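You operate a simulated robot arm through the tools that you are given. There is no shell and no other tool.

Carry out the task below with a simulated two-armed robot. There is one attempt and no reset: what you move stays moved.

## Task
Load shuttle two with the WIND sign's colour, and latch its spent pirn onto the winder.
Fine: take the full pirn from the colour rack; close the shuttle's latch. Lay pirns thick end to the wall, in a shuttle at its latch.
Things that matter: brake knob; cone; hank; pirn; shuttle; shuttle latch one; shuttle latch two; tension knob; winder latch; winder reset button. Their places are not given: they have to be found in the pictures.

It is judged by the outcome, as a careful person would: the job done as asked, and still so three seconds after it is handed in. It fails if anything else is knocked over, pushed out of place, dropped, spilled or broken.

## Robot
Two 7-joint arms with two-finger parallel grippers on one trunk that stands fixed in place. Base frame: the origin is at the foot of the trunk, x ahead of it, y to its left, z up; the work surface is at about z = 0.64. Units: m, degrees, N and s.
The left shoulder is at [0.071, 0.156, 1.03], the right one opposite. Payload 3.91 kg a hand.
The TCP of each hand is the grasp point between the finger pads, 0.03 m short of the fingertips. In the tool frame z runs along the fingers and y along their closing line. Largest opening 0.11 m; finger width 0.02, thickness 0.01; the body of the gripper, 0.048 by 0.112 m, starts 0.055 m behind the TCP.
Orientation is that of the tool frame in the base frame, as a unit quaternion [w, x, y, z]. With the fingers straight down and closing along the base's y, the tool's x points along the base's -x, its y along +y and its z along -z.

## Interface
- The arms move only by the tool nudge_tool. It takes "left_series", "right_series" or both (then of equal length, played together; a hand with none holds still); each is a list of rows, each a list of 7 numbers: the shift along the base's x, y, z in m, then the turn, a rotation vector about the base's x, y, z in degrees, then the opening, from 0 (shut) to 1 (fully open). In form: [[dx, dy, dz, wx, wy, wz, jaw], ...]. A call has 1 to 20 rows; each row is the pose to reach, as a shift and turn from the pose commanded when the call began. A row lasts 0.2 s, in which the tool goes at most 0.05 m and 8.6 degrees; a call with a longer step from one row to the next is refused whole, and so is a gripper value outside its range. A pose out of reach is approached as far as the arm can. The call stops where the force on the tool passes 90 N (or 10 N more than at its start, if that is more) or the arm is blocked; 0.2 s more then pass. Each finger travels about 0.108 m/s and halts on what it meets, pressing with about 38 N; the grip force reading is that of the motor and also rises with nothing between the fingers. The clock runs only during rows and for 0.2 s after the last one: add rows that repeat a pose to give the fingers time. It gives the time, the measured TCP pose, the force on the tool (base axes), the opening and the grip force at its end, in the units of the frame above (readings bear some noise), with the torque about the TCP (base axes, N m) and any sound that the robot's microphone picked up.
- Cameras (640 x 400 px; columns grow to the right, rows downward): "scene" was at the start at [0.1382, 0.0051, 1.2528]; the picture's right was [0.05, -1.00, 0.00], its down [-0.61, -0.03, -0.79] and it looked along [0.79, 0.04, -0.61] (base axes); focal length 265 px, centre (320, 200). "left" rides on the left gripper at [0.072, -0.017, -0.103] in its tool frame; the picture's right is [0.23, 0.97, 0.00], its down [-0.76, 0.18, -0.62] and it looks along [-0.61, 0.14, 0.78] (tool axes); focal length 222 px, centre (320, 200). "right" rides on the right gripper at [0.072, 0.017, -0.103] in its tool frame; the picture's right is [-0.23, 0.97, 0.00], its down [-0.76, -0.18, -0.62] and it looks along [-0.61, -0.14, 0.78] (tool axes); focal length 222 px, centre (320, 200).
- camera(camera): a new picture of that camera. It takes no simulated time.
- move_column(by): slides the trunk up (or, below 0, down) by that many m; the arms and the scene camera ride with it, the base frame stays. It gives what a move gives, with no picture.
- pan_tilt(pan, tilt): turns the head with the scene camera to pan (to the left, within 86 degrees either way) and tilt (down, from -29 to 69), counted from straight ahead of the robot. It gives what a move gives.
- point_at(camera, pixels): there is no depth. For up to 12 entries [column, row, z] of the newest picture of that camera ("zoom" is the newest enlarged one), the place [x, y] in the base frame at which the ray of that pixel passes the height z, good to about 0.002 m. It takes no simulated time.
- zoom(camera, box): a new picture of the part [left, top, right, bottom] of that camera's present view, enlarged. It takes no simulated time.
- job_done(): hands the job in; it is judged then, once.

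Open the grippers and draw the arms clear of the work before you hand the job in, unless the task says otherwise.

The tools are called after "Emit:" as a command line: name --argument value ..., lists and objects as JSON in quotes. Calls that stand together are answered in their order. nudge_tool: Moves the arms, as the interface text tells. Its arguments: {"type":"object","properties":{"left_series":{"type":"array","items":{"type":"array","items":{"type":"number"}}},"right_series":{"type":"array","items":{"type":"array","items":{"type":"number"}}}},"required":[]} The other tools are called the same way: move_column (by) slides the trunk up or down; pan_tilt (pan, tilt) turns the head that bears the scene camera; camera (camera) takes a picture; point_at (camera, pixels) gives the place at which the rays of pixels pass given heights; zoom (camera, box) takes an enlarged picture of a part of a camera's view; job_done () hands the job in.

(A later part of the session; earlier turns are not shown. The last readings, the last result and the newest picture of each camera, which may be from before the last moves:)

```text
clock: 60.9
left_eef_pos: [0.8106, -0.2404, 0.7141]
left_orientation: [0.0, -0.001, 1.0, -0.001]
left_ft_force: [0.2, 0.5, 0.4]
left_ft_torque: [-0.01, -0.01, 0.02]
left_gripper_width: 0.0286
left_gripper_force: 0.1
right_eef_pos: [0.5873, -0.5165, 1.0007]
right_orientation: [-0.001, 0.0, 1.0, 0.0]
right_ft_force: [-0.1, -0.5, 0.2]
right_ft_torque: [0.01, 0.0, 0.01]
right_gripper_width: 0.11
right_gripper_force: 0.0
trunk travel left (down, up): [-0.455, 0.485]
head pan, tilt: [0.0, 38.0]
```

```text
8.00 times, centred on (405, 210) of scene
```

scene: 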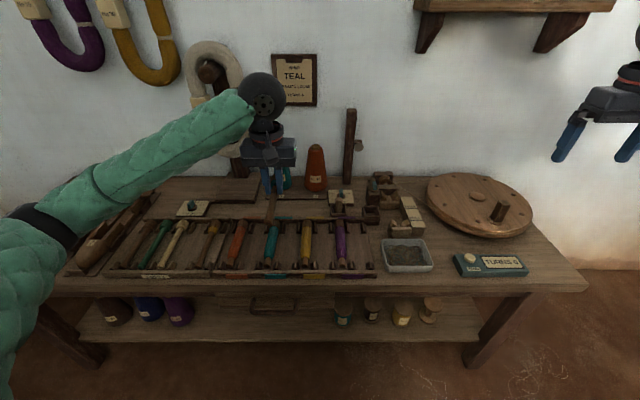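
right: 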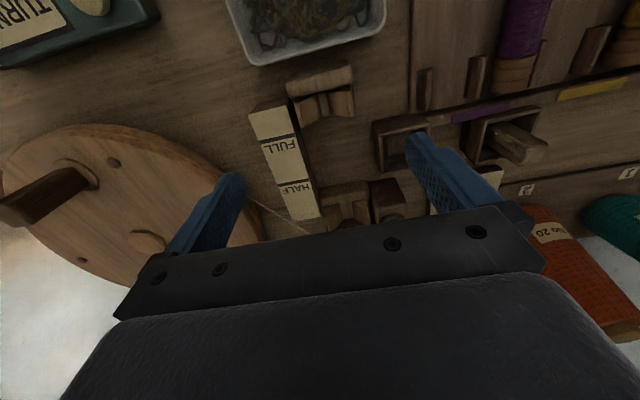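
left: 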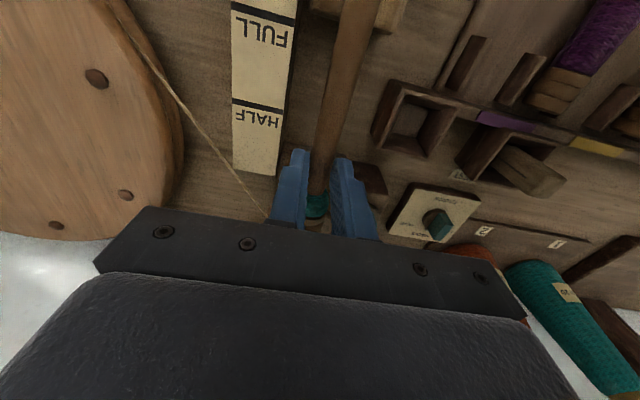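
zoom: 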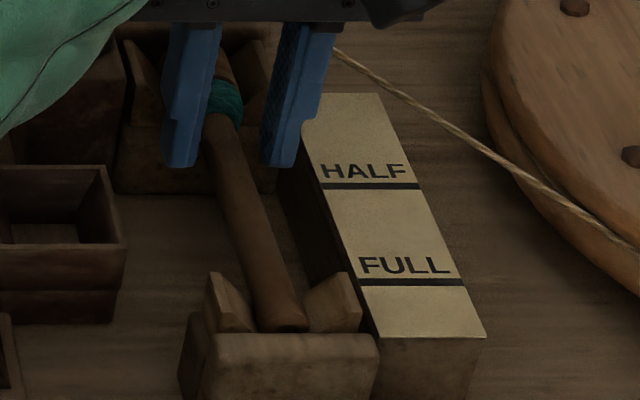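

The pirn lies in the cradle, tip behind the plate. I lift the left hand straight up and look at the seated pirn.

Emit:
nudge_tool --left_series '[[0, 0, 0.015, 0, 0, 0, 0.27], [0, 0, 0.04, 0, 0, 0, 0.3], [0, 0, 0.08, 0, 0, 0, 0.3], [0, 0, 0.12, 0, 0, 0, 0.3], [-0.03, 0.03, 0.14, 0, 0, 0, 0.3], [-0.06, 0.06, 0.15, 0, 0, 0, 0.3], [-0.09, 0.09, 0.15, 0, 0, 0, 0.3], [-0.12, 0.12, 0.15, 0, 0, 0, 0.3], [-0.15, 0.15, 0.15, 0, 0, 0, 0.3], [-0.17, 0.19, 0.15, 0, 0, 0, 0.3], [-0.17, 0.235, 0.15, 0, 0, 0, 0.3], [-0.17, 0.28, 0.15, 0, 0, 0, 0.3], [-0.17, 0.325, 0.15, 0, 0, 0, 0.3], [-0.17, 0.37, 0.15, 0, 0, 0, 0.3]]'

Emit:
camera --camera "scene"

Emit:
zoom --camera "scene" --box '[360, 165, 430, 235]'

```text
clock: 63.9
left_eef_pos: [0.6442, 0.132, 0.8667]
left_orientation: [0.0, 0.002, 1.0, -0.001]
left_ft_force: [-0.8, 0.5, -0.3]
left_ft_torque: [-0.02, 0.0, 0.03]
left_gripper_width: 0.0331
left_gripper_force: 0.0
right_eef_pos: [0.5859, -0.518, 1.0034]
right_orientation: [0.0, 0.0, 1.0, -0.001]
right_ft_force: [0.2, 0.9, -0.7]
right_ft_torque: [0.0, 0.02, 0.05]
right_gripper_width: 0.11
right_gripper_force: 0.0
trunk travel left (down, up): [-0.455, 0.485]
head pan, tilt: [0.0, 38.0]
```

```text
taken
```

scene: 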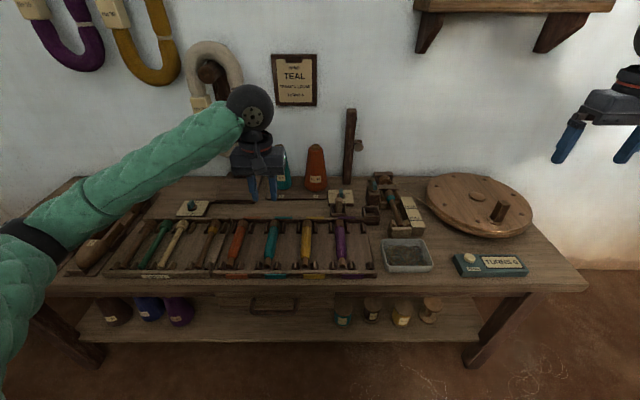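

```text
5.71 times, centred on (395, 200) of scene
```

zoom: 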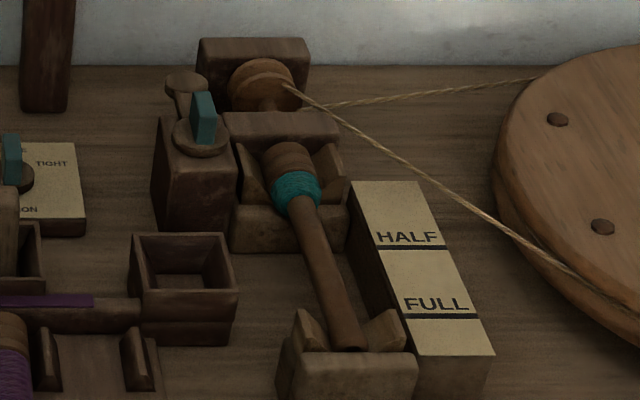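

The spent pirn is seated well: thick end in the rear cradle, tip behind the front plate. I bring the right hand over for the winder latch and survey the teal tab.

Emit:
nudge_tool --right_series '[[0.03, 0.038, 0, 0, 0, 0, 1], [0.06, 0.076, 0, 0, 0, 0, 1], [0.09, 0.114, 0, 0, 0, 0, 1], [0.12, 0.152, -0.01, 0, 0, 0, 1], [0.15, 0.19, -0.02, 0, 0, 0, 1], [0.18, 0.228, -0.03, 0, 0, 0, 1], [0.205, 0.266, -0.04, 0, 0, 0, 1], [0.225, 0.3, -0.06, 0, 0, 0, 1], [0.235, 0.32, -0.09, 0, 0, 0, 1], [0.24, 0.325, -0.13, 0, 0, 0, 1], [0.24, 0.325, -0.16, 0, 0, 0, 1], [0.24, 0.325, -0.16, 0, 0, 0, 1]]'

Emit:
camera --camera "right"

Emit:
zoom --camera "right" --box '[240, 60, 400, 210]'

Emit:
zoom --camera "scene" --box '[360, 165, 408, 205]'

```text
clock: 66.5
left_eef_pos: [0.6447, 0.1325, 0.8665]
left_orientation: [0.0, 0.0, 1.0, 0.001]
left_ft_force: [1.5, 0.7, 0.3]
left_ft_torque: [0.0, 0.02, -0.02]
left_gripper_width: 0.0329
left_gripper_force: 0.0
right_eef_pos: [0.8263, -0.1944, 0.8436]
right_orientation: [0.0, -0.001, 1.0, 0.0]
right_ft_force: [0.4, 0.5, -0.9]
right_ft_torque: [0.01, -0.03, -0.02]
right_gripper_width: 0.1101
right_gripper_force: 0.0
trunk travel left (down, up): [-0.455, 0.485]
head pan, tilt: [0.0, 38.0]
```

```text
taken
```

right: 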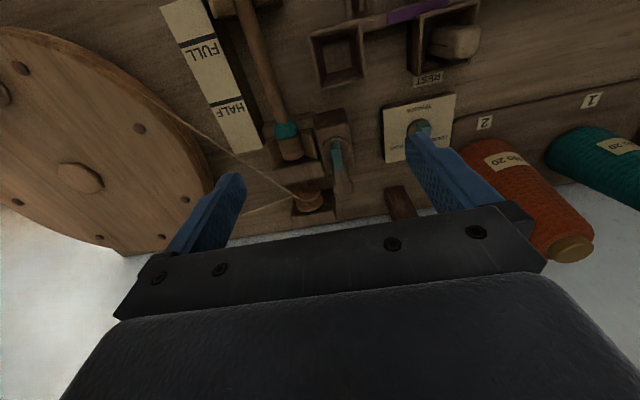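

```text
2.67 times, centred on (320, 135) of right
```

zoom: 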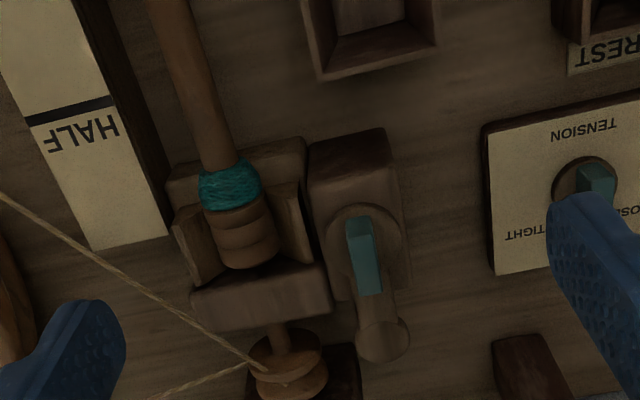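

```text
10.00 times, centred on (384, 185) of scene
```

zoom: 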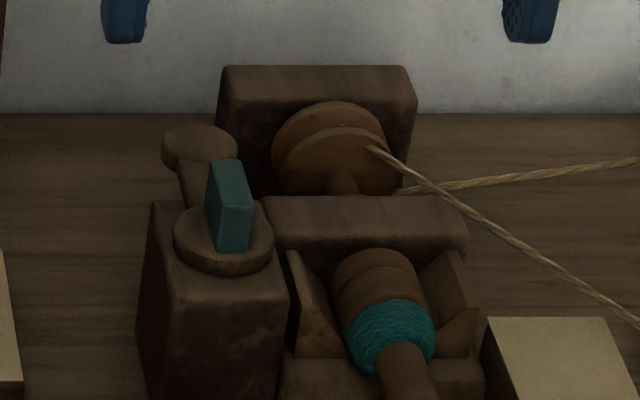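

I triangulate the tab's top-near edge and top-far edge from both views.

Emit:
point_at --camera "zoom" --pixels '[[252, 206, 0.71], [252, 206, 0.74], [214, 203, 0.71], [214, 203, 0.74], [247, 252, 0.7], [247, 252, 0.72], [208, 160, 0.73], [243, 162, 0.73], [225, 265, 0.7], [200, 140, 0.7]]'

Emit:
zoom --camera "right" --box '[300, 110, 370, 200]'

```text
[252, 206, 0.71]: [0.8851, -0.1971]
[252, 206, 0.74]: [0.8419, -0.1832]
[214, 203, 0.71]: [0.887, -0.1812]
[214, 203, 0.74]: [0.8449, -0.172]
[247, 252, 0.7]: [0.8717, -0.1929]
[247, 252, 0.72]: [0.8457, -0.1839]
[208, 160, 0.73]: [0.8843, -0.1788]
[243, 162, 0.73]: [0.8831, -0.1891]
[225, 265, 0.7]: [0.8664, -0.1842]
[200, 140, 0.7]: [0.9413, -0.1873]
```

```text
4.44 times, centred on (335, 155) of right
```

zoom: 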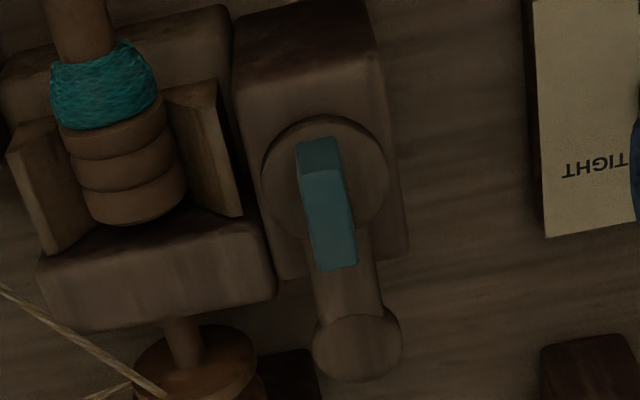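

Now the same points from the right camera.

Emit:
point_at --camera "zoom" --pixels '[[302, 175, 0.71], [302, 175, 0.74], [345, 168, 0.71], [345, 168, 0.74], [318, 272, 0.71], [318, 272, 0.74], [357, 265, 0.71], [357, 265, 0.74], [325, 188, 0.7], [358, 345, 0.7], [297, 142, 0.7], [337, 137, 0.7]]'

```text
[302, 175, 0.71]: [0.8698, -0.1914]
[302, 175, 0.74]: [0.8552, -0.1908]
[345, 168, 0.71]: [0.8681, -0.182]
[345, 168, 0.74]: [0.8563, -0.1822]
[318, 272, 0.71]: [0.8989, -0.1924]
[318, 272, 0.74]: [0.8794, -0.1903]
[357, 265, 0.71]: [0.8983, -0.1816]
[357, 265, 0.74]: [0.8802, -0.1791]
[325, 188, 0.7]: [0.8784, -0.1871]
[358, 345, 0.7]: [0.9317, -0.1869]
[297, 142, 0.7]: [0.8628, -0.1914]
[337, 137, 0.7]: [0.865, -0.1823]
```

The tab spans x 0.862–0.8885, y -0.191 to -0.181, top z≈0.726; pivot ≈(0.8735,-0.187). I move the right hand above it with the jaws narrowed.

Emit:
nudge_tool --right_series '[[0.02, 0.004, -0.015, 0, 0, 0, 0.6], [0.048, 0.008, -0.03, 0, 0, 0, 0.3], [0.048, 0.008, -0.06, 0, 0, 0, 0.3], [0.048, 0.008, -0.075, 0, 0, 0, 0.3], [0.048, 0.008, -0.075, 0, 0, 0, 0.3]]'

Emit:
camera --camera "right"

Emit:
zoom --camera "right" --box '[240, 80, 400, 230]'

Emit:
zoom --camera "scene" --box '[355, 160, 415, 210]'

```text
clock: 67.7
left_eef_pos: [0.6431, 0.1316, 0.8664]
left_orientation: [0.0, 0.0, 1.0, 0.0]
left_ft_force: [0.3, -0.8, 0.1]
left_ft_torque: [0.02, 0.0, -0.01]
left_gripper_width: 0.033
left_gripper_force: 0.0
right_eef_pos: [0.8767, -0.1861, 0.7637]
right_orientation: [-0.001, 0.0, 1.0, 0.0]
right_ft_force: [0.3, 0.3, -0.4]
right_ft_torque: [0.0, 0.0, -0.03]
right_gripper_width: 0.0333
right_gripper_force: 0.1
trunk travel left (down, up): [-0.455, 0.485]
head pan, tilt: [0.0, 38.0]
```

```text
taken
```

right: 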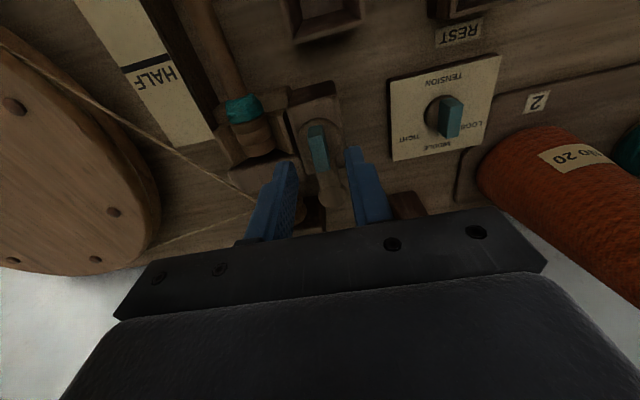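

```text
2.67 times, centred on (320, 155) of right
```

zoom: 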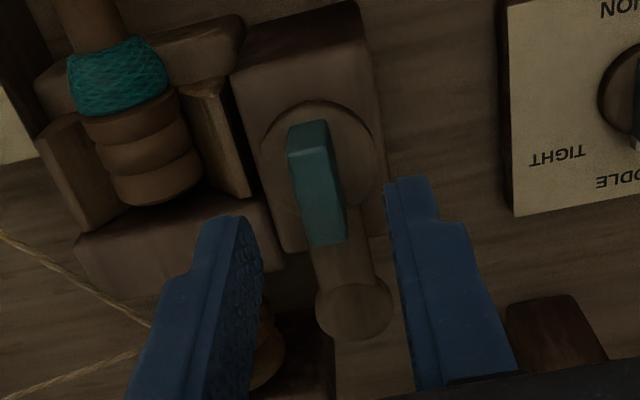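

```text
8.00 times, centred on (385, 185) of scene
```

zoom: 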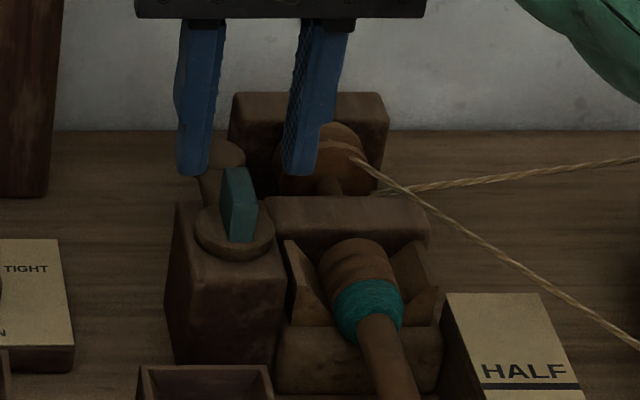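

The fingers straddle the tab from above. I lower 25 mm with a 2 mm backward correction and close on the tab.

Emit:
nudge_tool --right_series '[[-0.002, -0.0005, -0.01, 0, 0, 0, 0.3], [-0.002, -0.0005, -0.02, 0, 0, 0, 0.3], [-0.002, -0.0005, -0.025, 0, 0, 0, 0.3], [-0.002, -0.0005, -0.025, 0, 0, 0, 0.15], [-0.002, -0.0005, -0.025, 0, 0, 0, 0.05], [-0.002, -0.0005, -0.025, 0, 0, 0, 0.05]]'

Emit:
zoom --camera "right" --box '[240, 80, 400, 230]'

Emit:
zoom --camera "scene" --box '[355, 160, 415, 210]'

```text
clock: 69.0
left_eef_pos: [0.6438, 0.1327, 0.8672]
left_orientation: [0.0, 0.0, 1.0, 0.0]
left_ft_force: [-0.9, 1.0, 0.2]
left_ft_torque: [-0.01, 0.01, 0.0]
left_gripper_width: 0.033
left_gripper_force: 0.1
right_eef_pos: [0.8731, -0.1852, 0.741]
right_orientation: [-0.001, -0.001, 1.0, 0.0]
right_ft_force: [0.9, 1.1, 0.6]
right_ft_torque: [0.04, 0.12, -0.03]
right_gripper_width: 0.0109
right_gripper_force: 45.4
trunk travel left (down, up): [-0.455, 0.485]
head pan, tilt: [0.0, 38.0]
```

```text
2.67 times, centred on (320, 155) of right
```

zoom: 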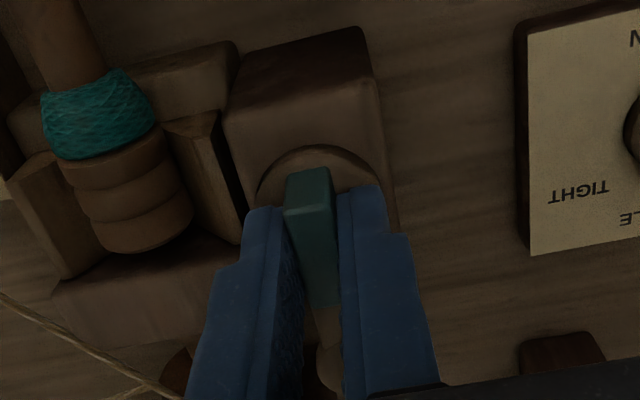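

```text
8.00 times, centred on (385, 185) of scene
```

zoom: 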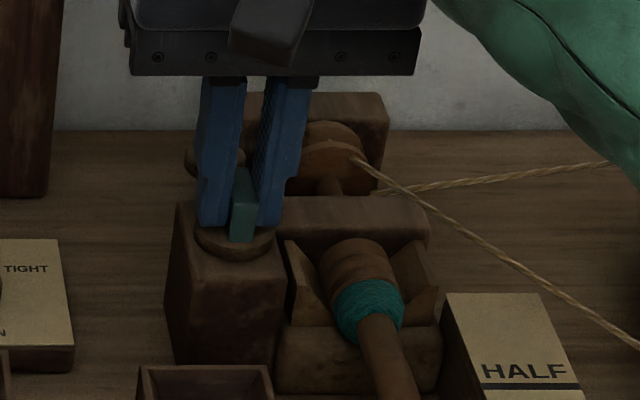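

The tab is gripped (10.9 mm). I turn it clockwise by about 17° first and watch the torque.

Emit:
nudge_tool --right_series '[[0, 0, 0, 0, 0, -6, 0.05], [0, 0, 0, 0, 0, -12, 0.05], [0, 0, 0, 0, 0, -18, 0.05], [0, 0, 0, 0, 0, -18, 0.05]]'

Emit:
zoom --camera "right" --box '[240, 60, 400, 230]'

Emit:
zoom --camera "scene" --box '[355, 160, 415, 210]'

```text
clock: 70.0
left_eef_pos: [0.6437, 0.1329, 0.8653]
left_orientation: [0.0, 0.0, 1.0, -0.001]
left_ft_force: [0.1, -0.7, 0.3]
left_ft_torque: [0.02, 0.01, -0.02]
left_gripper_width: 0.0329
left_gripper_force: 0.1
right_eef_pos: [0.8736, -0.1852, 0.74]
right_orientation: [-0.001, 0.156, 0.988, 0.0]
right_ft_force: [0.8, 12.5, -1.3]
right_ft_torque: [0.28, -0.26, 0.03]
right_gripper_width: 0.0109
right_gripper_force: 45.1
trunk travel left (down, up): [-0.455, 0.485]
head pan, tilt: [0.0, 38.0]
```

```text
2.35 times, centred on (320, 145) of right
```

zoom: 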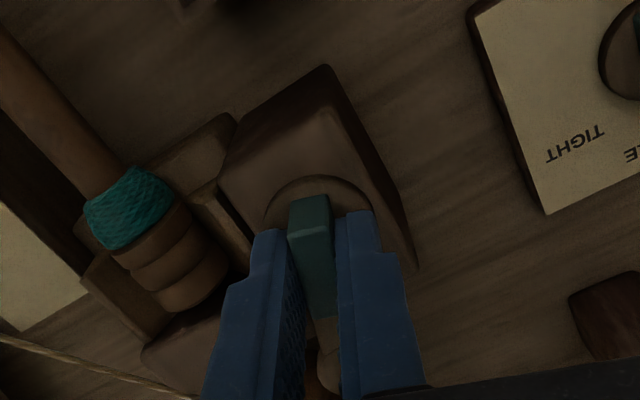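

```text
8.00 times, centred on (385, 185) of scene
```

zoom: 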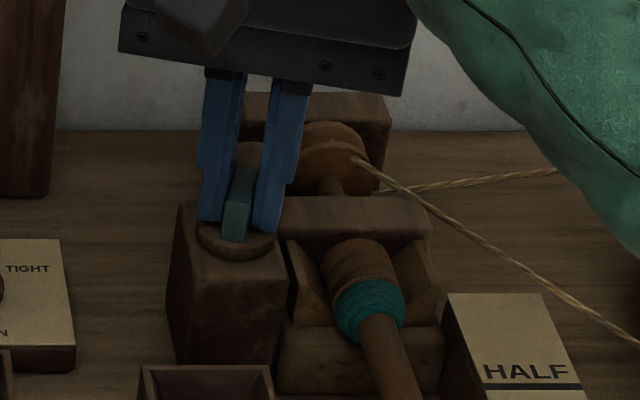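

The lever follows; a 12 N side force tells me the pivot is ~4 mm farther in x than the TCP, so I add a small orbit while turning on to about 50°.

Emit:
nudge_tool --right_series '[[0.0002, 0.0014, 0, 0, 0, 0, 0.05], [0.0004, 0.0018, 0, 0, 0, -8, 0.05], [0.0007, 0.0023, 0, 0, 0, -16, 0.05], [0.0011, 0.0028, 0, 0, 0, -24, 0.05], [0.0015, 0.0032, 0, 0, 0, -32, 0.05], [0.0015, 0.0032, 0, 0, 0, -32, 0.05]]'

Emit:
zoom --camera "scene" --box '[355, 160, 415, 210]'

```text
clock: 71.5
left_eef_pos: [0.6431, 0.1319, 0.8676]
left_orientation: [0.001, 0.0, 1.0, 0.0]
left_ft_force: [-0.8, -0.2, 0.2]
left_ft_torque: [0.0, -0.01, 0.02]
left_gripper_width: 0.0332
left_gripper_force: 0.1
right_eef_pos: [0.8734, -0.1862, 0.741]
right_orientation: [-0.001, 0.423, 0.906, -0.002]
right_ft_force: [-52.0, -22.7, -15.7]
right_ft_torque: [-0.43, 0.75, 0.01]
right_gripper_width: 0.0106
right_gripper_force: 45.5
trunk travel left (down, up): [-0.455, 0.485]
head pan, tilt: [0.0, 38.0]
```

```text
8.00 times, centred on (385, 185) of scene
```

zoom: 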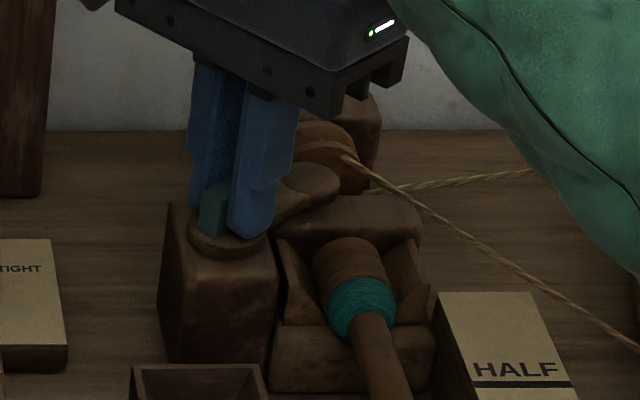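

The side force rose to about 57 N, so that orbit was wrong; the pivot is nearly at the TCP. I undo the shift at the present angle and re-read the force.

Emit:
nudge_tool --right_series '[[-0.0015, -0.0015, 0, 0, 0, 0, 0.05], [-0.0025, -0.0032, 0, 0, 0, 0, 0.05], [-0.0025, -0.0032, 0, 0, 0, 0, 0.05]]'

Emit:
zoom --camera "scene" --box '[355, 160, 415, 210]'

```text
clock: 72.2
left_eef_pos: [0.6446, 0.1326, 0.867]
left_orientation: [0.0, -0.001, 1.0, 0.0]
left_ft_force: [-0.1, 0.8, 0.7]
left_ft_torque: [-0.03, -0.02, 0.0]
left_gripper_width: 0.033
left_gripper_force: 0.1
right_eef_pos: [0.8742, -0.185, 0.7405]
right_orientation: [-0.001, 0.422, 0.907, 0.001]
right_ft_force: [-16.4, -5.8, -19.7]
right_ft_torque: [-0.42, -0.03, 0.02]
right_gripper_width: 0.0107
right_gripper_force: 45.2
trunk travel left (down, up): [-0.455, 0.485]
head pan, tilt: [0.0, 38.0]
```

```text
8.00 times, centred on (385, 185) of scene
```

zoom: 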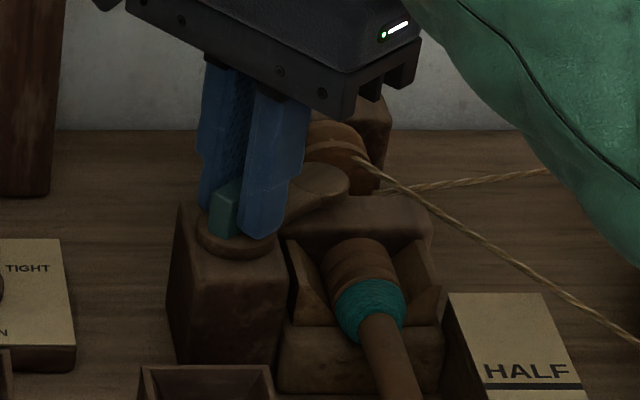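

The force is falling (16 N); the lever is about 50° round. I release and re-grip the tab to shed the remaining stress.

Emit:
nudge_tool --right_series '[[0, 0, 0, 0, 0, 0, 0.15], [0, 0, 0, 0, 0, 0, 0.22], [0, 0, 0, 0, 0, 0, 0.22]]'

Emit:
zoom --camera "right" --box '[240, 60, 400, 230]'

Emit:
zoom --camera "scene" --box '[355, 160, 415, 210]'

```text
clock: 73.0
left_eef_pos: [0.644, 0.132, 0.8673]
left_orientation: [0.0, 0.0, 1.0, 0.001]
left_ft_force: [-0.9, -0.3, -0.2]
left_ft_torque: [0.0, 0.0, -0.01]
left_gripper_width: 0.0332
left_gripper_force: 0.0
right_eef_pos: [0.8714, -0.1864, 0.7415]
right_orientation: [0.0, 0.423, 0.906, 0.0]
right_ft_force: [-0.5, 0.6, -0.1]
right_ft_torque: [-0.03, 0.02, -0.01]
right_gripper_width: 0.0242
right_gripper_force: 0.0
trunk travel left (down, up): [-0.455, 0.485]
head pan, tilt: [0.0, 38.0]
```

```text
2.35 times, centred on (320, 145) of right
```

zoom: 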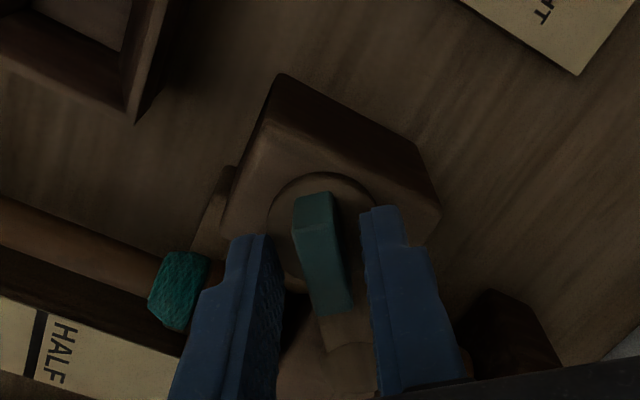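

```text
8.00 times, centred on (385, 185) of scene
```

zoom: 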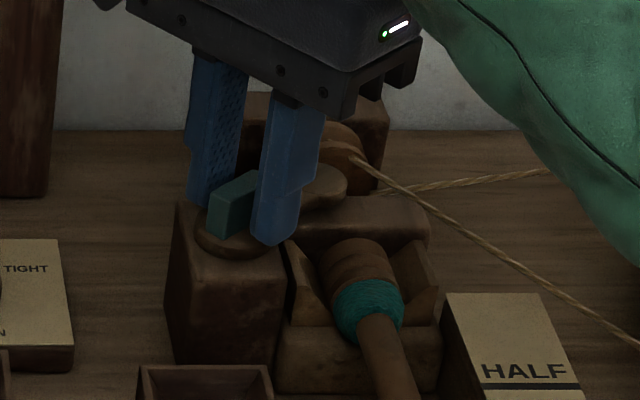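

Force is zero and the tab is centred between the fingers. I close again and continue turning about 15°, reading the force.

Emit:
nudge_tool --right_series '[[0, 0, 0, 0, 0, 0, 0.1], [0, 0, 0, 0, 0, 0, 0.05], [0, 0, 0, 0, 0, -5, 0.05], [0, 0, 0, 0, 0, -10, 0.05], [0, 0, 0, 0, 0, -15, 0.05], [0, 0, 0, 0, 0, -15, 0.05]]'

Emit:
zoom --camera "scene" --box '[355, 160, 415, 210]'

```text
clock: 74.5
left_eef_pos: [0.6435, 0.1322, 0.8658]
left_orientation: [0.0, 0.0, 1.0, 0.0]
left_ft_force: [0.3, 0.9, 0.5]
left_ft_torque: [0.01, 0.01, 0.01]
left_gripper_width: 0.0333
left_gripper_force: 0.0
right_eef_pos: [0.8724, -0.1856, 0.742]
right_orientation: [0.0, 0.537, 0.843, 0.0]
right_ft_force: [10.5, 8.4, 7.1]
right_ft_torque: [0.25, -0.28, -0.02]
right_gripper_width: 0.0119
right_gripper_force: 6.6
trunk travel left (down, up): [-0.455, 0.485]
head pan, tilt: [0.0, 38.0]
```

```text
8.00 times, centred on (385, 185) of scene
```

zoom: 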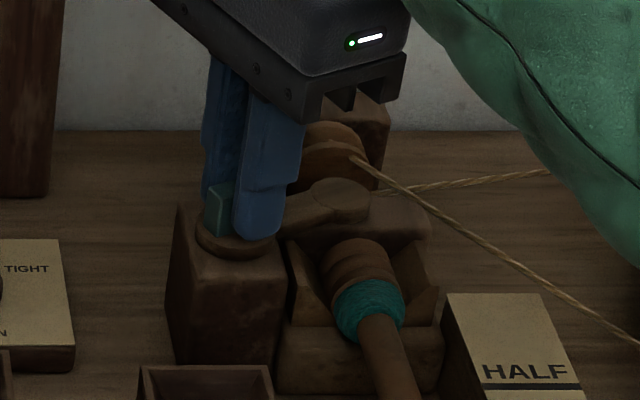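

The lever is at about 65°, forces modest. I continue another 16°, then check again.

Emit:
nudge_tool --right_series '[[0, 0, 0, 0, 0, -4, 0.05], [0, 0, 0, 0, 0, -8, 0.05], [0, 0, 0, 0, 0, -12, 0.05], [0, 0, 0, 0, 0, -16, 0.05], [0, 0, 0, 0, 0, -16, 0.05]]'

Emit:
zoom --camera "scene" --box '[355, 160, 415, 210]'

Emit:
zoom --camera "right" --box '[220, 60, 420, 230]'

```text
clock: 75.7
left_eef_pos: [0.6445, 0.1337, 0.8653]
left_orientation: [-0.001, -0.001, 1.0, 0.0]
left_ft_force: [-0.5, -0.2, 0.7]
left_ft_torque: [0.0, -0.01, -0.02]
left_gripper_width: 0.0329
left_gripper_force: 0.0
right_eef_pos: [0.8727, -0.1869, 0.7401]
right_orientation: [-0.001, 0.65, 0.76, -0.001]
right_ft_force: [10.7, 8.1, -0.3]
right_ft_torque: [0.23, -0.27, 0.01]
right_gripper_width: 0.0114
right_gripper_force: 6.1
trunk travel left (down, up): [-0.455, 0.485]
head pan, tilt: [0.0, 38.0]
```

```text
8.00 times, centred on (385, 185) of scene
```

zoom: 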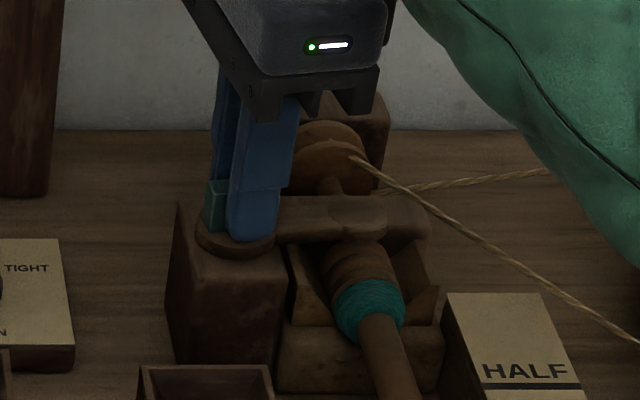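

```text
2.35 times, centred on (320, 145) of right
```

zoom: 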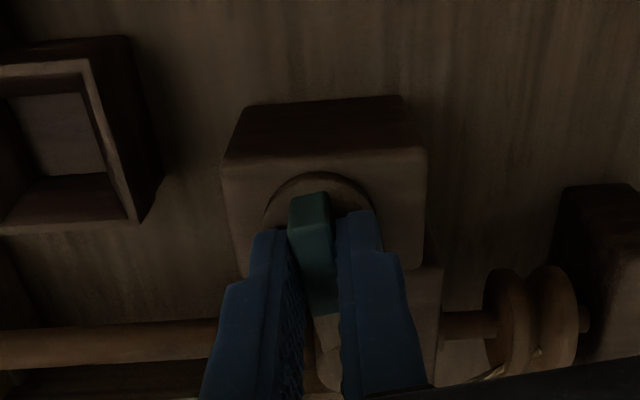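

The lever (now ≈81°) is nearly across the pirn's thick end. I turn another 10° toward its closed stop.

Emit:
nudge_tool --right_series '[[0, 0, 0, 0, 0, -4, 0.05], [0, 0, 0, 0, 0, -7, 0.05], [0, 0, 0, 0, 0, -10, 0.05], [0, 0, 0, 0, 0, -10, 0.05]]'

Emit:
zoom --camera "scene" --box '[355, 160, 415, 210]'

```text
clock: 76.7
left_eef_pos: [0.6445, 0.1322, 0.8666]
left_orientation: [-0.001, 0.0, 1.0, -0.001]
left_ft_force: [-0.5, 0.7, 0.3]
left_ft_torque: [-0.02, 0.01, 0.01]
left_gripper_width: 0.0331
left_gripper_force: 0.0
right_eef_pos: [0.8726, -0.1871, 0.7407]
right_orientation: [-0.001, 0.713, 0.701, -0.001]
right_ft_force: [7.9, 2.9, 0.0]
right_ft_torque: [0.1, -0.55, 0.74]
right_gripper_width: 0.0103
right_gripper_force: 45.2
trunk travel left (down, up): [-0.455, 0.485]
head pan, tilt: [0.0, 38.0]
```

```text
8.00 times, centred on (385, 185) of scene
```

zoom: 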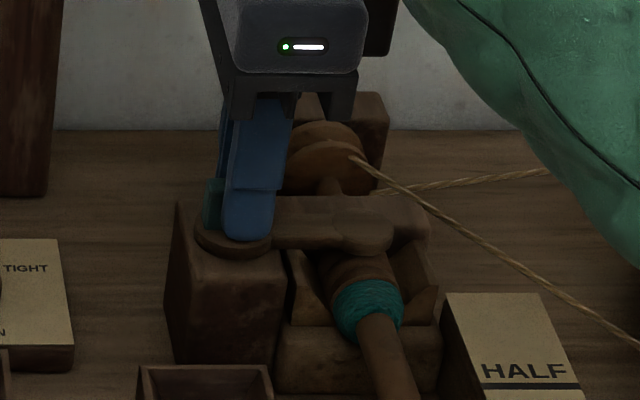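

Torque about z of 0.74 N·m at ≈91° shows the closed stop, and the lever lies over the thick end. I release and lift the right hand straight up.

Emit:
nudge_tool --right_series '[[0, 0, 0, 0, 0, 0, 0.15], [0, 0, 0, 0, 0, 0, 0.25], [0, 0, 0, 0, 0, 0, 0.25], [0, 0, 0.03, 0, 0, 0, 0.25], [0, 0, 0.07, 0, 0, 0, 0.25], [0, 0, 0.11, 0, 0, 0, 0.25], [-0.02, 0, 0.15, 0, 0, 8, 0.25], [-0.05, 0, 0.17, 0, 0, 16, 0.25]]'

Emit:
zoom --camera "scene" --box '[355, 160, 425, 220]'

Emit:
camera --camera "right"

```text
clock: 78.5
left_eef_pos: [0.643, 0.132, 0.8661]
left_orientation: [0.001, -0.001, 1.0, 0.0]
left_ft_force: [-1.4, 0.5, -1.0]
left_ft_torque: [0.03, -0.03, 0.0]
left_gripper_width: 0.033
left_gripper_force: 0.0
right_eef_pos: [0.8214, -0.1864, 0.913]
right_orientation: [-0.001, 0.608, 0.794, -0.001]
right_ft_force: [-0.8, 0.4, 1.0]
right_ft_torque: [-0.01, -0.02, 0.0]
right_gripper_width: 0.0275
right_gripper_force: 0.1
trunk travel left (down, up): [-0.455, 0.485]
head pan, tilt: [0.0, 38.0]
```

```text
6.67 times, centred on (390, 190) of scene
```

zoom: 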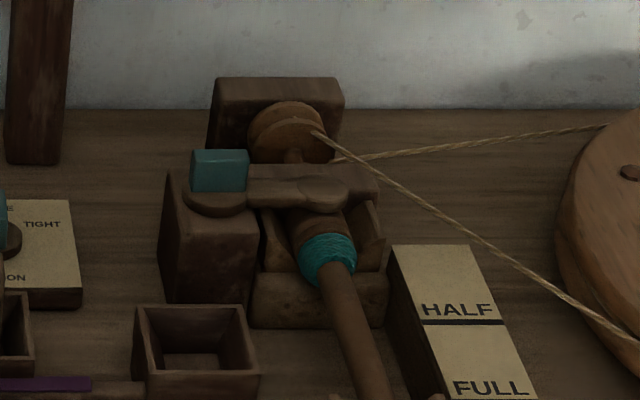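

```text
taken
```

right: 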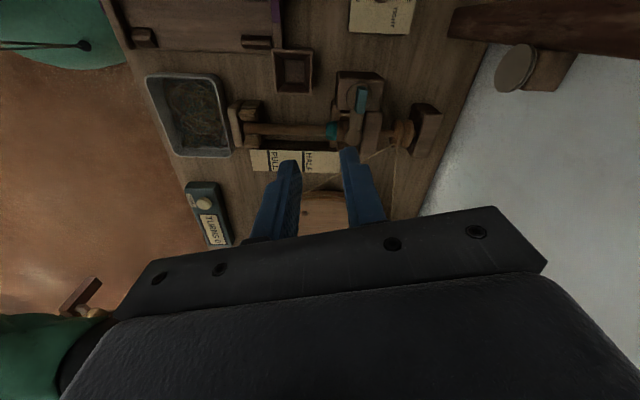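

The winder latch is closed over the spent pirn. I retire the right arm (unwinding its turn) and look at the full teal pirn with the left camera.

Emit:
nudge_tool --right_series '[[-0.02, -0.035, 0.01, 0, 0, 8, 0.25], [-0.045, -0.07, 0.02, 0, 0, 16, 0.25], [-0.07, -0.105, 0.03, 0, 0, 24, 0.25], [-0.095, -0.14, 0.04, 0, 0, 32, 0.25], [-0.12, -0.175, 0.05, 0, 0, 40, 0.25], [-0.145, -0.21, 0.06, 0, 0, 48, 0.25], [-0.17, -0.245, 0.07, 0, 0, 56, 0.25], [-0.195, -0.28, 0.08, 0, 0, 64, 0.25], [-0.22, -0.31, 0.08, 0, 0, 70, 0.25], [-0.235, -0.33, 0.08, 0, 0, 75, 0.25]]'

Emit:
camera --camera "left"

Emit:
zoom --camera "left" --box '[250, 0, 450, 170]'

Emit:
camera --camera "scene"

```text
clock: 80.7
left_eef_pos: [0.6444, 0.1328, 0.8663]
left_orientation: [0.0, -0.001, 1.0, -0.001]
left_ft_force: [-0.5, 0.0, -0.2]
left_ft_torque: [0.0, -0.03, -0.01]
left_gripper_width: 0.0332
left_gripper_force: 0.0
right_eef_pos: [0.5864, -0.5162, 0.9924]
right_orientation: [0.0, -0.002, 1.0, 0.0]
right_ft_force: [-1.3, 0.9, -0.5]
right_ft_torque: [0.01, -0.01, 0.01]
right_gripper_width: 0.0276
right_gripper_force: 0.2
trunk travel left (down, up): [-0.455, 0.485]
head pan, tilt: [0.0, 38.0]
```

```text
taken
```

left: 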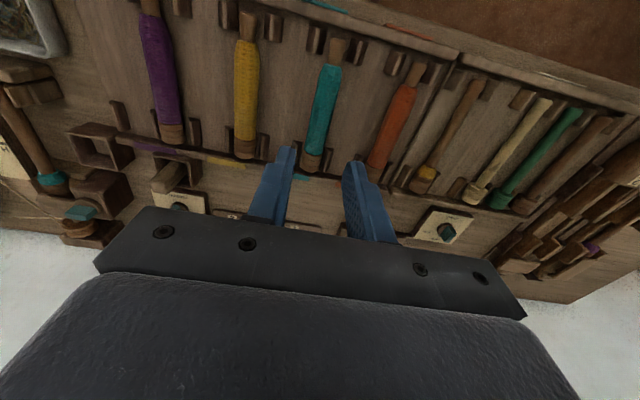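

```text
2.35 times, centred on (350, 85) of left
```

zoom: 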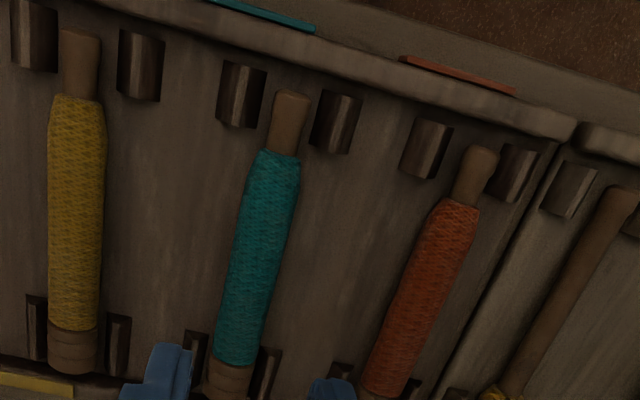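

```text
taken
```

scene: 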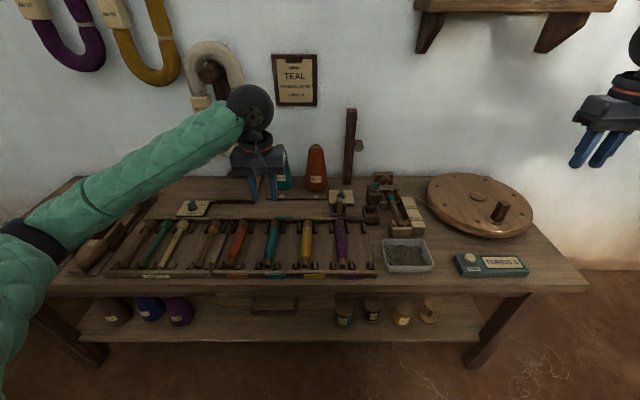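

I measure the full teal pirn's axis: tip near (292,92), wound part from row 150 to 365 in the zoom.

Emit:
point_at --camera "zoom" --pixels '[[293, 92, 0.665], [256, 155, 0.665], [299, 160, 0.665], [236, 250, 0.665], [287, 250, 0.665], [218, 345, 0.665], [264, 345, 0.665], [230, 395, 0.665], [335, 120, 0.68], [240, 95, 0.68]]'

Emit:
zoom --camera "scene" --box '[245, 210, 305, 285]'

```text
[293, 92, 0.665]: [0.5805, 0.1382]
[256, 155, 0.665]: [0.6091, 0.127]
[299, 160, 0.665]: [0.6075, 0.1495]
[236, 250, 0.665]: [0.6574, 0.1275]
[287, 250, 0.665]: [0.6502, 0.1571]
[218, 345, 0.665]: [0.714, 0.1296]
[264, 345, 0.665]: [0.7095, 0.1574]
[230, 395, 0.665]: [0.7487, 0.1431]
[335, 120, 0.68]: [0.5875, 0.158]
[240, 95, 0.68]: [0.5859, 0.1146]
```

```text
5.33 times, centred on (275, 248) of scene
```

zoom: 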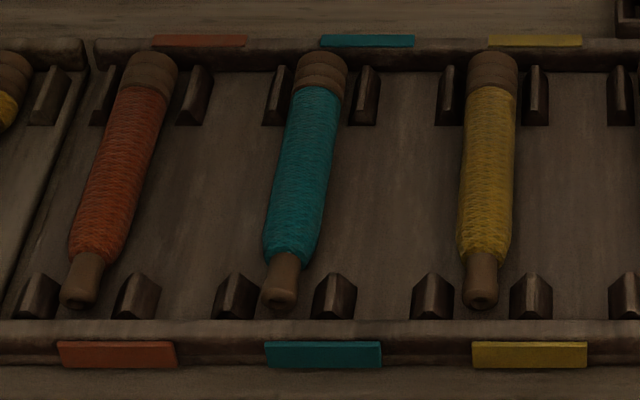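

I triangulate the teal pirn's height in the rack using its tip and wound part in the scene view.

Emit:
point_at --camera "zoom" --pixels '[[279, 297, 0.65], [279, 297, 0.68], [262, 245, 0.66], [262, 245, 0.69], [314, 250, 0.66], [314, 250, 0.69], [326, 80, 0.66], [326, 80, 0.69], [340, 285, 0.66], [340, 285, 0.69]]'

```text
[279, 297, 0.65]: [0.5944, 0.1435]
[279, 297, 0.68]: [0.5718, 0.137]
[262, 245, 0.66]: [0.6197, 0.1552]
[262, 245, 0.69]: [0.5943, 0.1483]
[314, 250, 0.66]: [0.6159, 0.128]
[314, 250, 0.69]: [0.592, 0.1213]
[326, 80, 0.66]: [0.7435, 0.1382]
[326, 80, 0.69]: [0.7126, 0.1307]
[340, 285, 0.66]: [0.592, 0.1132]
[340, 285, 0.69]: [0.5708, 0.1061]
```

Teal pirn: axis y≈0.1425, z≈0.668, x 0.5805–0.7505. I position the left hand above x=0.682 with the jaws at 60 mm.

Emit:
nudge_tool --left_series '[[0.015, 0.004, -0.03, 0, 0, 0, 0.45], [0.03, 0.008, -0.06, 0, 0, 0, 0.55], [0.038, 0.01, -0.095, 0, 0, 0, 0.55], [0.038, 0.01, -0.115, 0, 0, 0, 0.55], [0.038, 0.01, -0.115, 0, 0, 0, 0.55]]'

Emit:
camera --camera "left"

Emit:
zoom --camera "scene" --box '[235, 190, 325, 285]'

```text
clock: 81.8
left_eef_pos: [0.6801, 0.141, 0.7516]
left_orientation: [0.0, 0.0, 1.0, -0.001]
left_ft_force: [-0.7, 0.7, -0.2]
left_ft_torque: [-0.01, 0.0, 0.02]
left_gripper_width: 0.0605
left_gripper_force: 0.1
right_eef_pos: [0.5878, -0.5164, 0.9936]
right_orientation: [-0.002, 0.0, 1.0, 0.0]
right_ft_force: [-0.1, 0.0, 0.8]
right_ft_torque: [-0.01, 0.0, 0.0]
right_gripper_width: 0.0273
right_gripper_force: 0.1
trunk travel left (down, up): [-0.455, 0.485]
head pan, tilt: [0.0, 38.0]
```

```text
taken
```

left: 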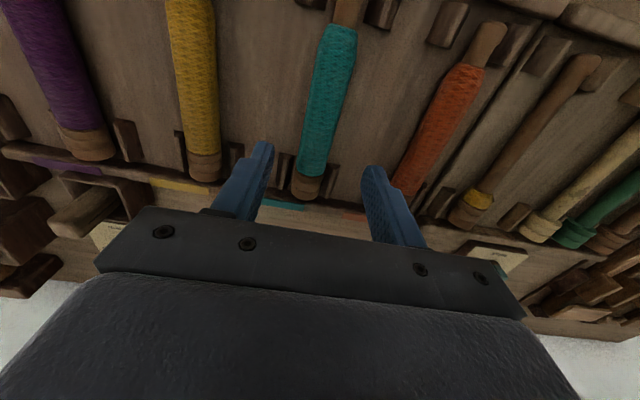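

```text
4.21 times, centred on (280, 238) of scene
```

zoom: 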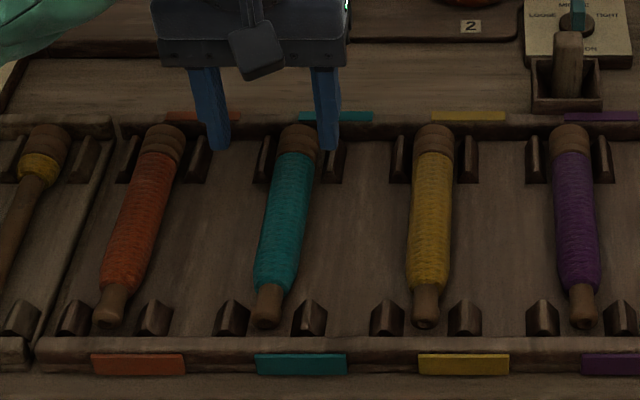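

I check the pirn's centre line once more in this closer view.

Emit:
zoom --camera "left" --box '[260, 0, 400, 210]'

Emit:
point_at --camera "left" --pixels '[[302, 130, 0.668], [342, 135, 0.668], [315, 60, 0.668], [356, 60, 0.668], [291, 185, 0.668], [322, 190, 0.668], [306, 201, 0.668]]'

```text
1.90 times, centred on (330, 105) of left
```

zoom: 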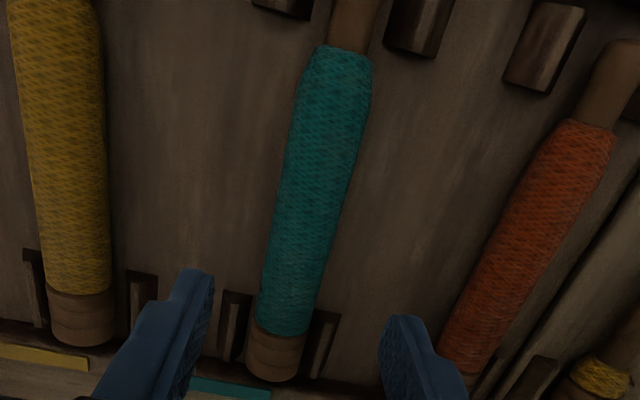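

```text
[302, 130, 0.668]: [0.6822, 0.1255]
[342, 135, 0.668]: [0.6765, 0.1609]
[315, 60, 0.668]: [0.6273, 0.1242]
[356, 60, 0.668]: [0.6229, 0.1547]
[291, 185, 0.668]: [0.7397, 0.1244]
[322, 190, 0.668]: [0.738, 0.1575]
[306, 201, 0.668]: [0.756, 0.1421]
```

Axis y≈0.1415 — aligned. I lower 59 mm around the pirn.

Emit:
nudge_tool --left_series '[[0.002, 0.0005, -0.02, 0, 0, 0, 0.55], [0.002, 0.0005, -0.04, 0, 0, 0, 0.5], [0.002, 0.0005, -0.052, 0, 0, 0, 0.5], [0.002, 0.0005, -0.06, 0, 0, 0, 0.5], [0.002, 0.0005, -0.06, 0, 0, 0, 0.5]]'

Emit:
camera --camera "left"

Emit:
zoom --camera "scene" --box '[235, 190, 325, 285]'

```text
clock: 83.0
left_eef_pos: [0.6821, 0.1401, 0.6892]
left_orientation: [0.0, 0.0, 1.0, 0.001]
left_ft_force: [0.1, 0.9, 0.3]
left_ft_torque: [0.03, -0.04, -0.03]
left_gripper_width: 0.055
left_gripper_force: 0.0
right_eef_pos: [0.5873, -0.5161, 0.9923]
right_orientation: [-0.001, 0.0, 1.0, 0.0]
right_ft_force: [0.0, 0.3, -0.2]
right_ft_torque: [0.0, 0.0, 0.02]
right_gripper_width: 0.0275
right_gripper_force: 0.1
trunk travel left (down, up): [-0.455, 0.485]
head pan, tilt: [0.0, 38.0]
```

```text
taken
```

left: 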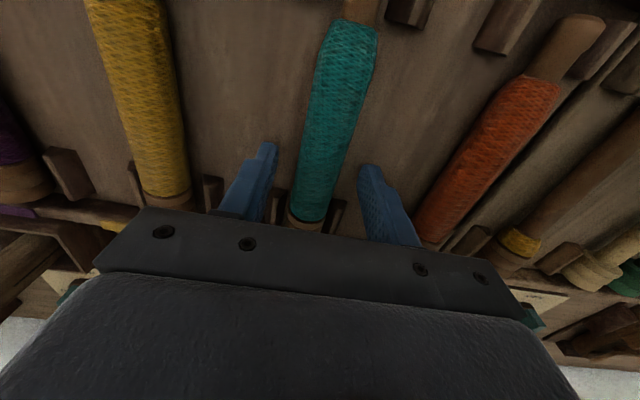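

```text
4.21 times, centred on (280, 238) of scene
```

zoom: 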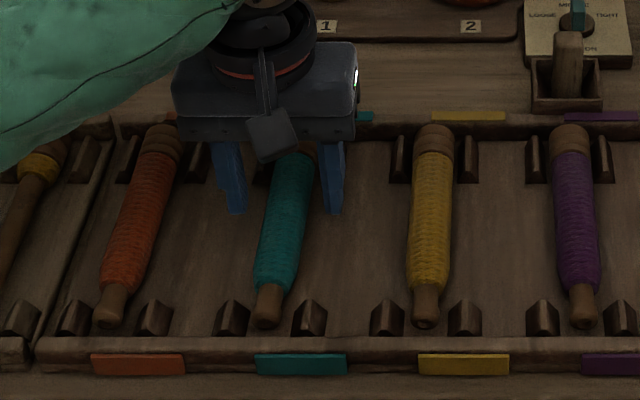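

Tips are at z≈0.659, slightly lower than I want; I raise 3 mm and close on the wound pirn.

Emit:
nudge_tool --left_series '[[0, 0.0005, 0.003, 0, 0, 0, 0.5], [0, 0.0005, 0.003, 0, 0, 0, 0.35], [0, 0.0005, 0.003, 0, 0, 0, 0.22], [0, 0.0005, 0.003, 0, 0, 0, 0.15], [0, 0.0005, 0.003, 0, 0, 0, 0.15]]'

Emit:
zoom --camera "scene" --box '[235, 190, 325, 285]'

```text
clock: 84.2
left_eef_pos: [0.6796, 0.1406, 0.6912]
left_orientation: [0.0, 0.0, 1.0, 0.0]
left_ft_force: [0.0, -0.1, 0.4]
left_ft_torque: [0.02, -0.02, 0.0]
left_gripper_width: 0.0269
left_gripper_force: 38.0
right_eef_pos: [0.5861, -0.5166, 0.992]
right_orientation: [-0.001, 0.0, 1.0, 0.001]
right_ft_force: [0.0, -0.5, -0.1]
right_ft_torque: [0.0, 0.03, 0.0]
right_gripper_width: 0.0273
right_gripper_force: 0.1
trunk travel left (down, up): [-0.455, 0.485]
head pan, tilt: [0.0, 38.0]
```

```text
4.21 times, centred on (280, 238) of scene
```

zoom: 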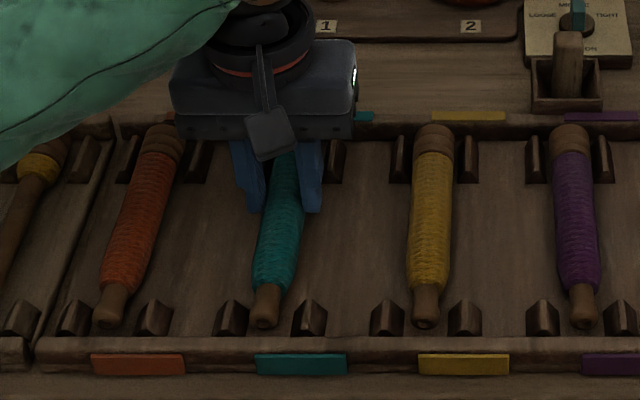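

The full teal pirn is gripped at 26.9 mm. I lift it straight out of the rack to z≈0.86.

Emit:
nudge_tool --left_series '[[0, 0, 0.01, 0, 0, 0, 0.15], [0, 0, 0.025, 0, 0, 0, 0.15], [0, 0, 0.06, 0, 0, 0, 0.15], [0, 0, 0.1, 0, 0, 0, 0.15], [0, 0, 0.14, 0, 0, 0, 0.15], [0, 0, 0.18, 0, 0, 0, 0.15], [0, 0, 0.18, 0, 0, 0, 0.15]]'

Emit:
camera --camera "scene"

Emit:
zoom --camera "scene" --box '[220, 130, 320, 260]'

```text
clock: 85.8
left_eef_pos: [0.6843, 0.1414, 0.8703]
left_orientation: [0.0, 0.001, 1.0, 0.0]
left_ft_force: [0.5, 0.2, -0.6]
left_ft_torque: [-0.02, -0.03, 0.02]
left_gripper_width: 0.0268
left_gripper_force: 37.9
right_eef_pos: [0.5874, -0.5154, 0.9914]
right_orientation: [-0.001, 0.0, 1.0, 0.0]
right_ft_force: [-0.1, 0.3, -0.2]
right_ft_torque: [-0.01, 0.0, -0.01]
right_gripper_width: 0.0275
right_gripper_force: 0.1
trunk travel left (down, up): [-0.455, 0.485]
head pan, tilt: [0.0, 38.0]
```

```text
taken
```

scene: 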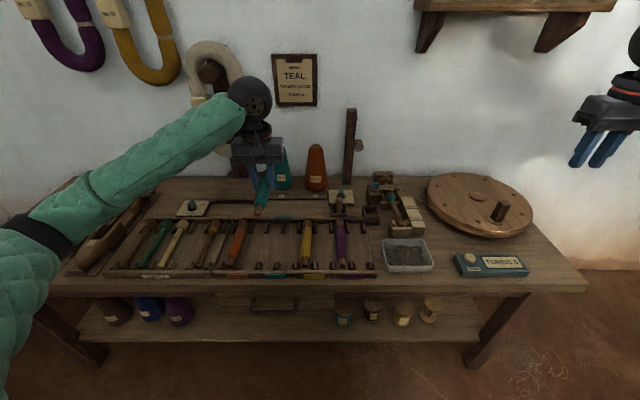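

```text
3.08 times, centred on (270, 195) of scene
```

zoom: 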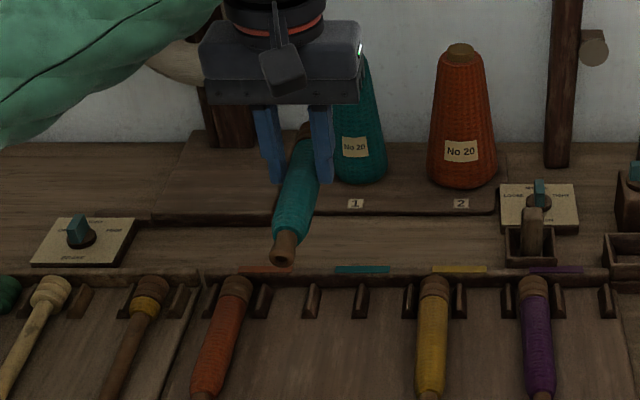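

I check the tip's location to see the pirn's attitude in the hand.

Emit:
point_at --camera "zoom" --pixels '[[285, 248, 0.835], [285, 248, 0.847], [285, 248, 0.86], [305, 130, 0.847]]'

Emit:
zoom --camera "left" --box '[230, 0, 430, 230]'

```text
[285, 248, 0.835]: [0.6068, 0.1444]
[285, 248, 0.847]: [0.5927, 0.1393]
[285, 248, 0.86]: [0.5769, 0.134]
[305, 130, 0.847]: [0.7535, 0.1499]
```

```text
1.74 times, centred on (330, 115) of left
```

zoom: 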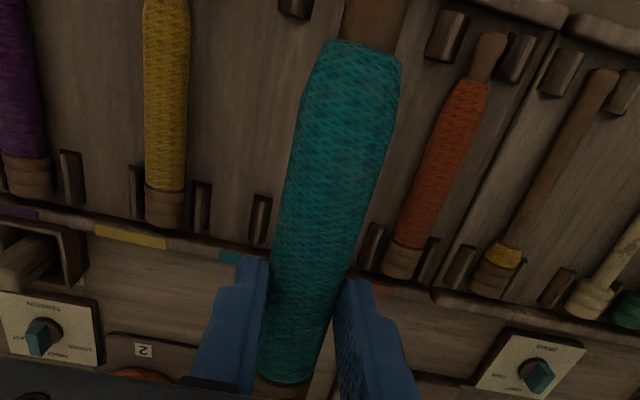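

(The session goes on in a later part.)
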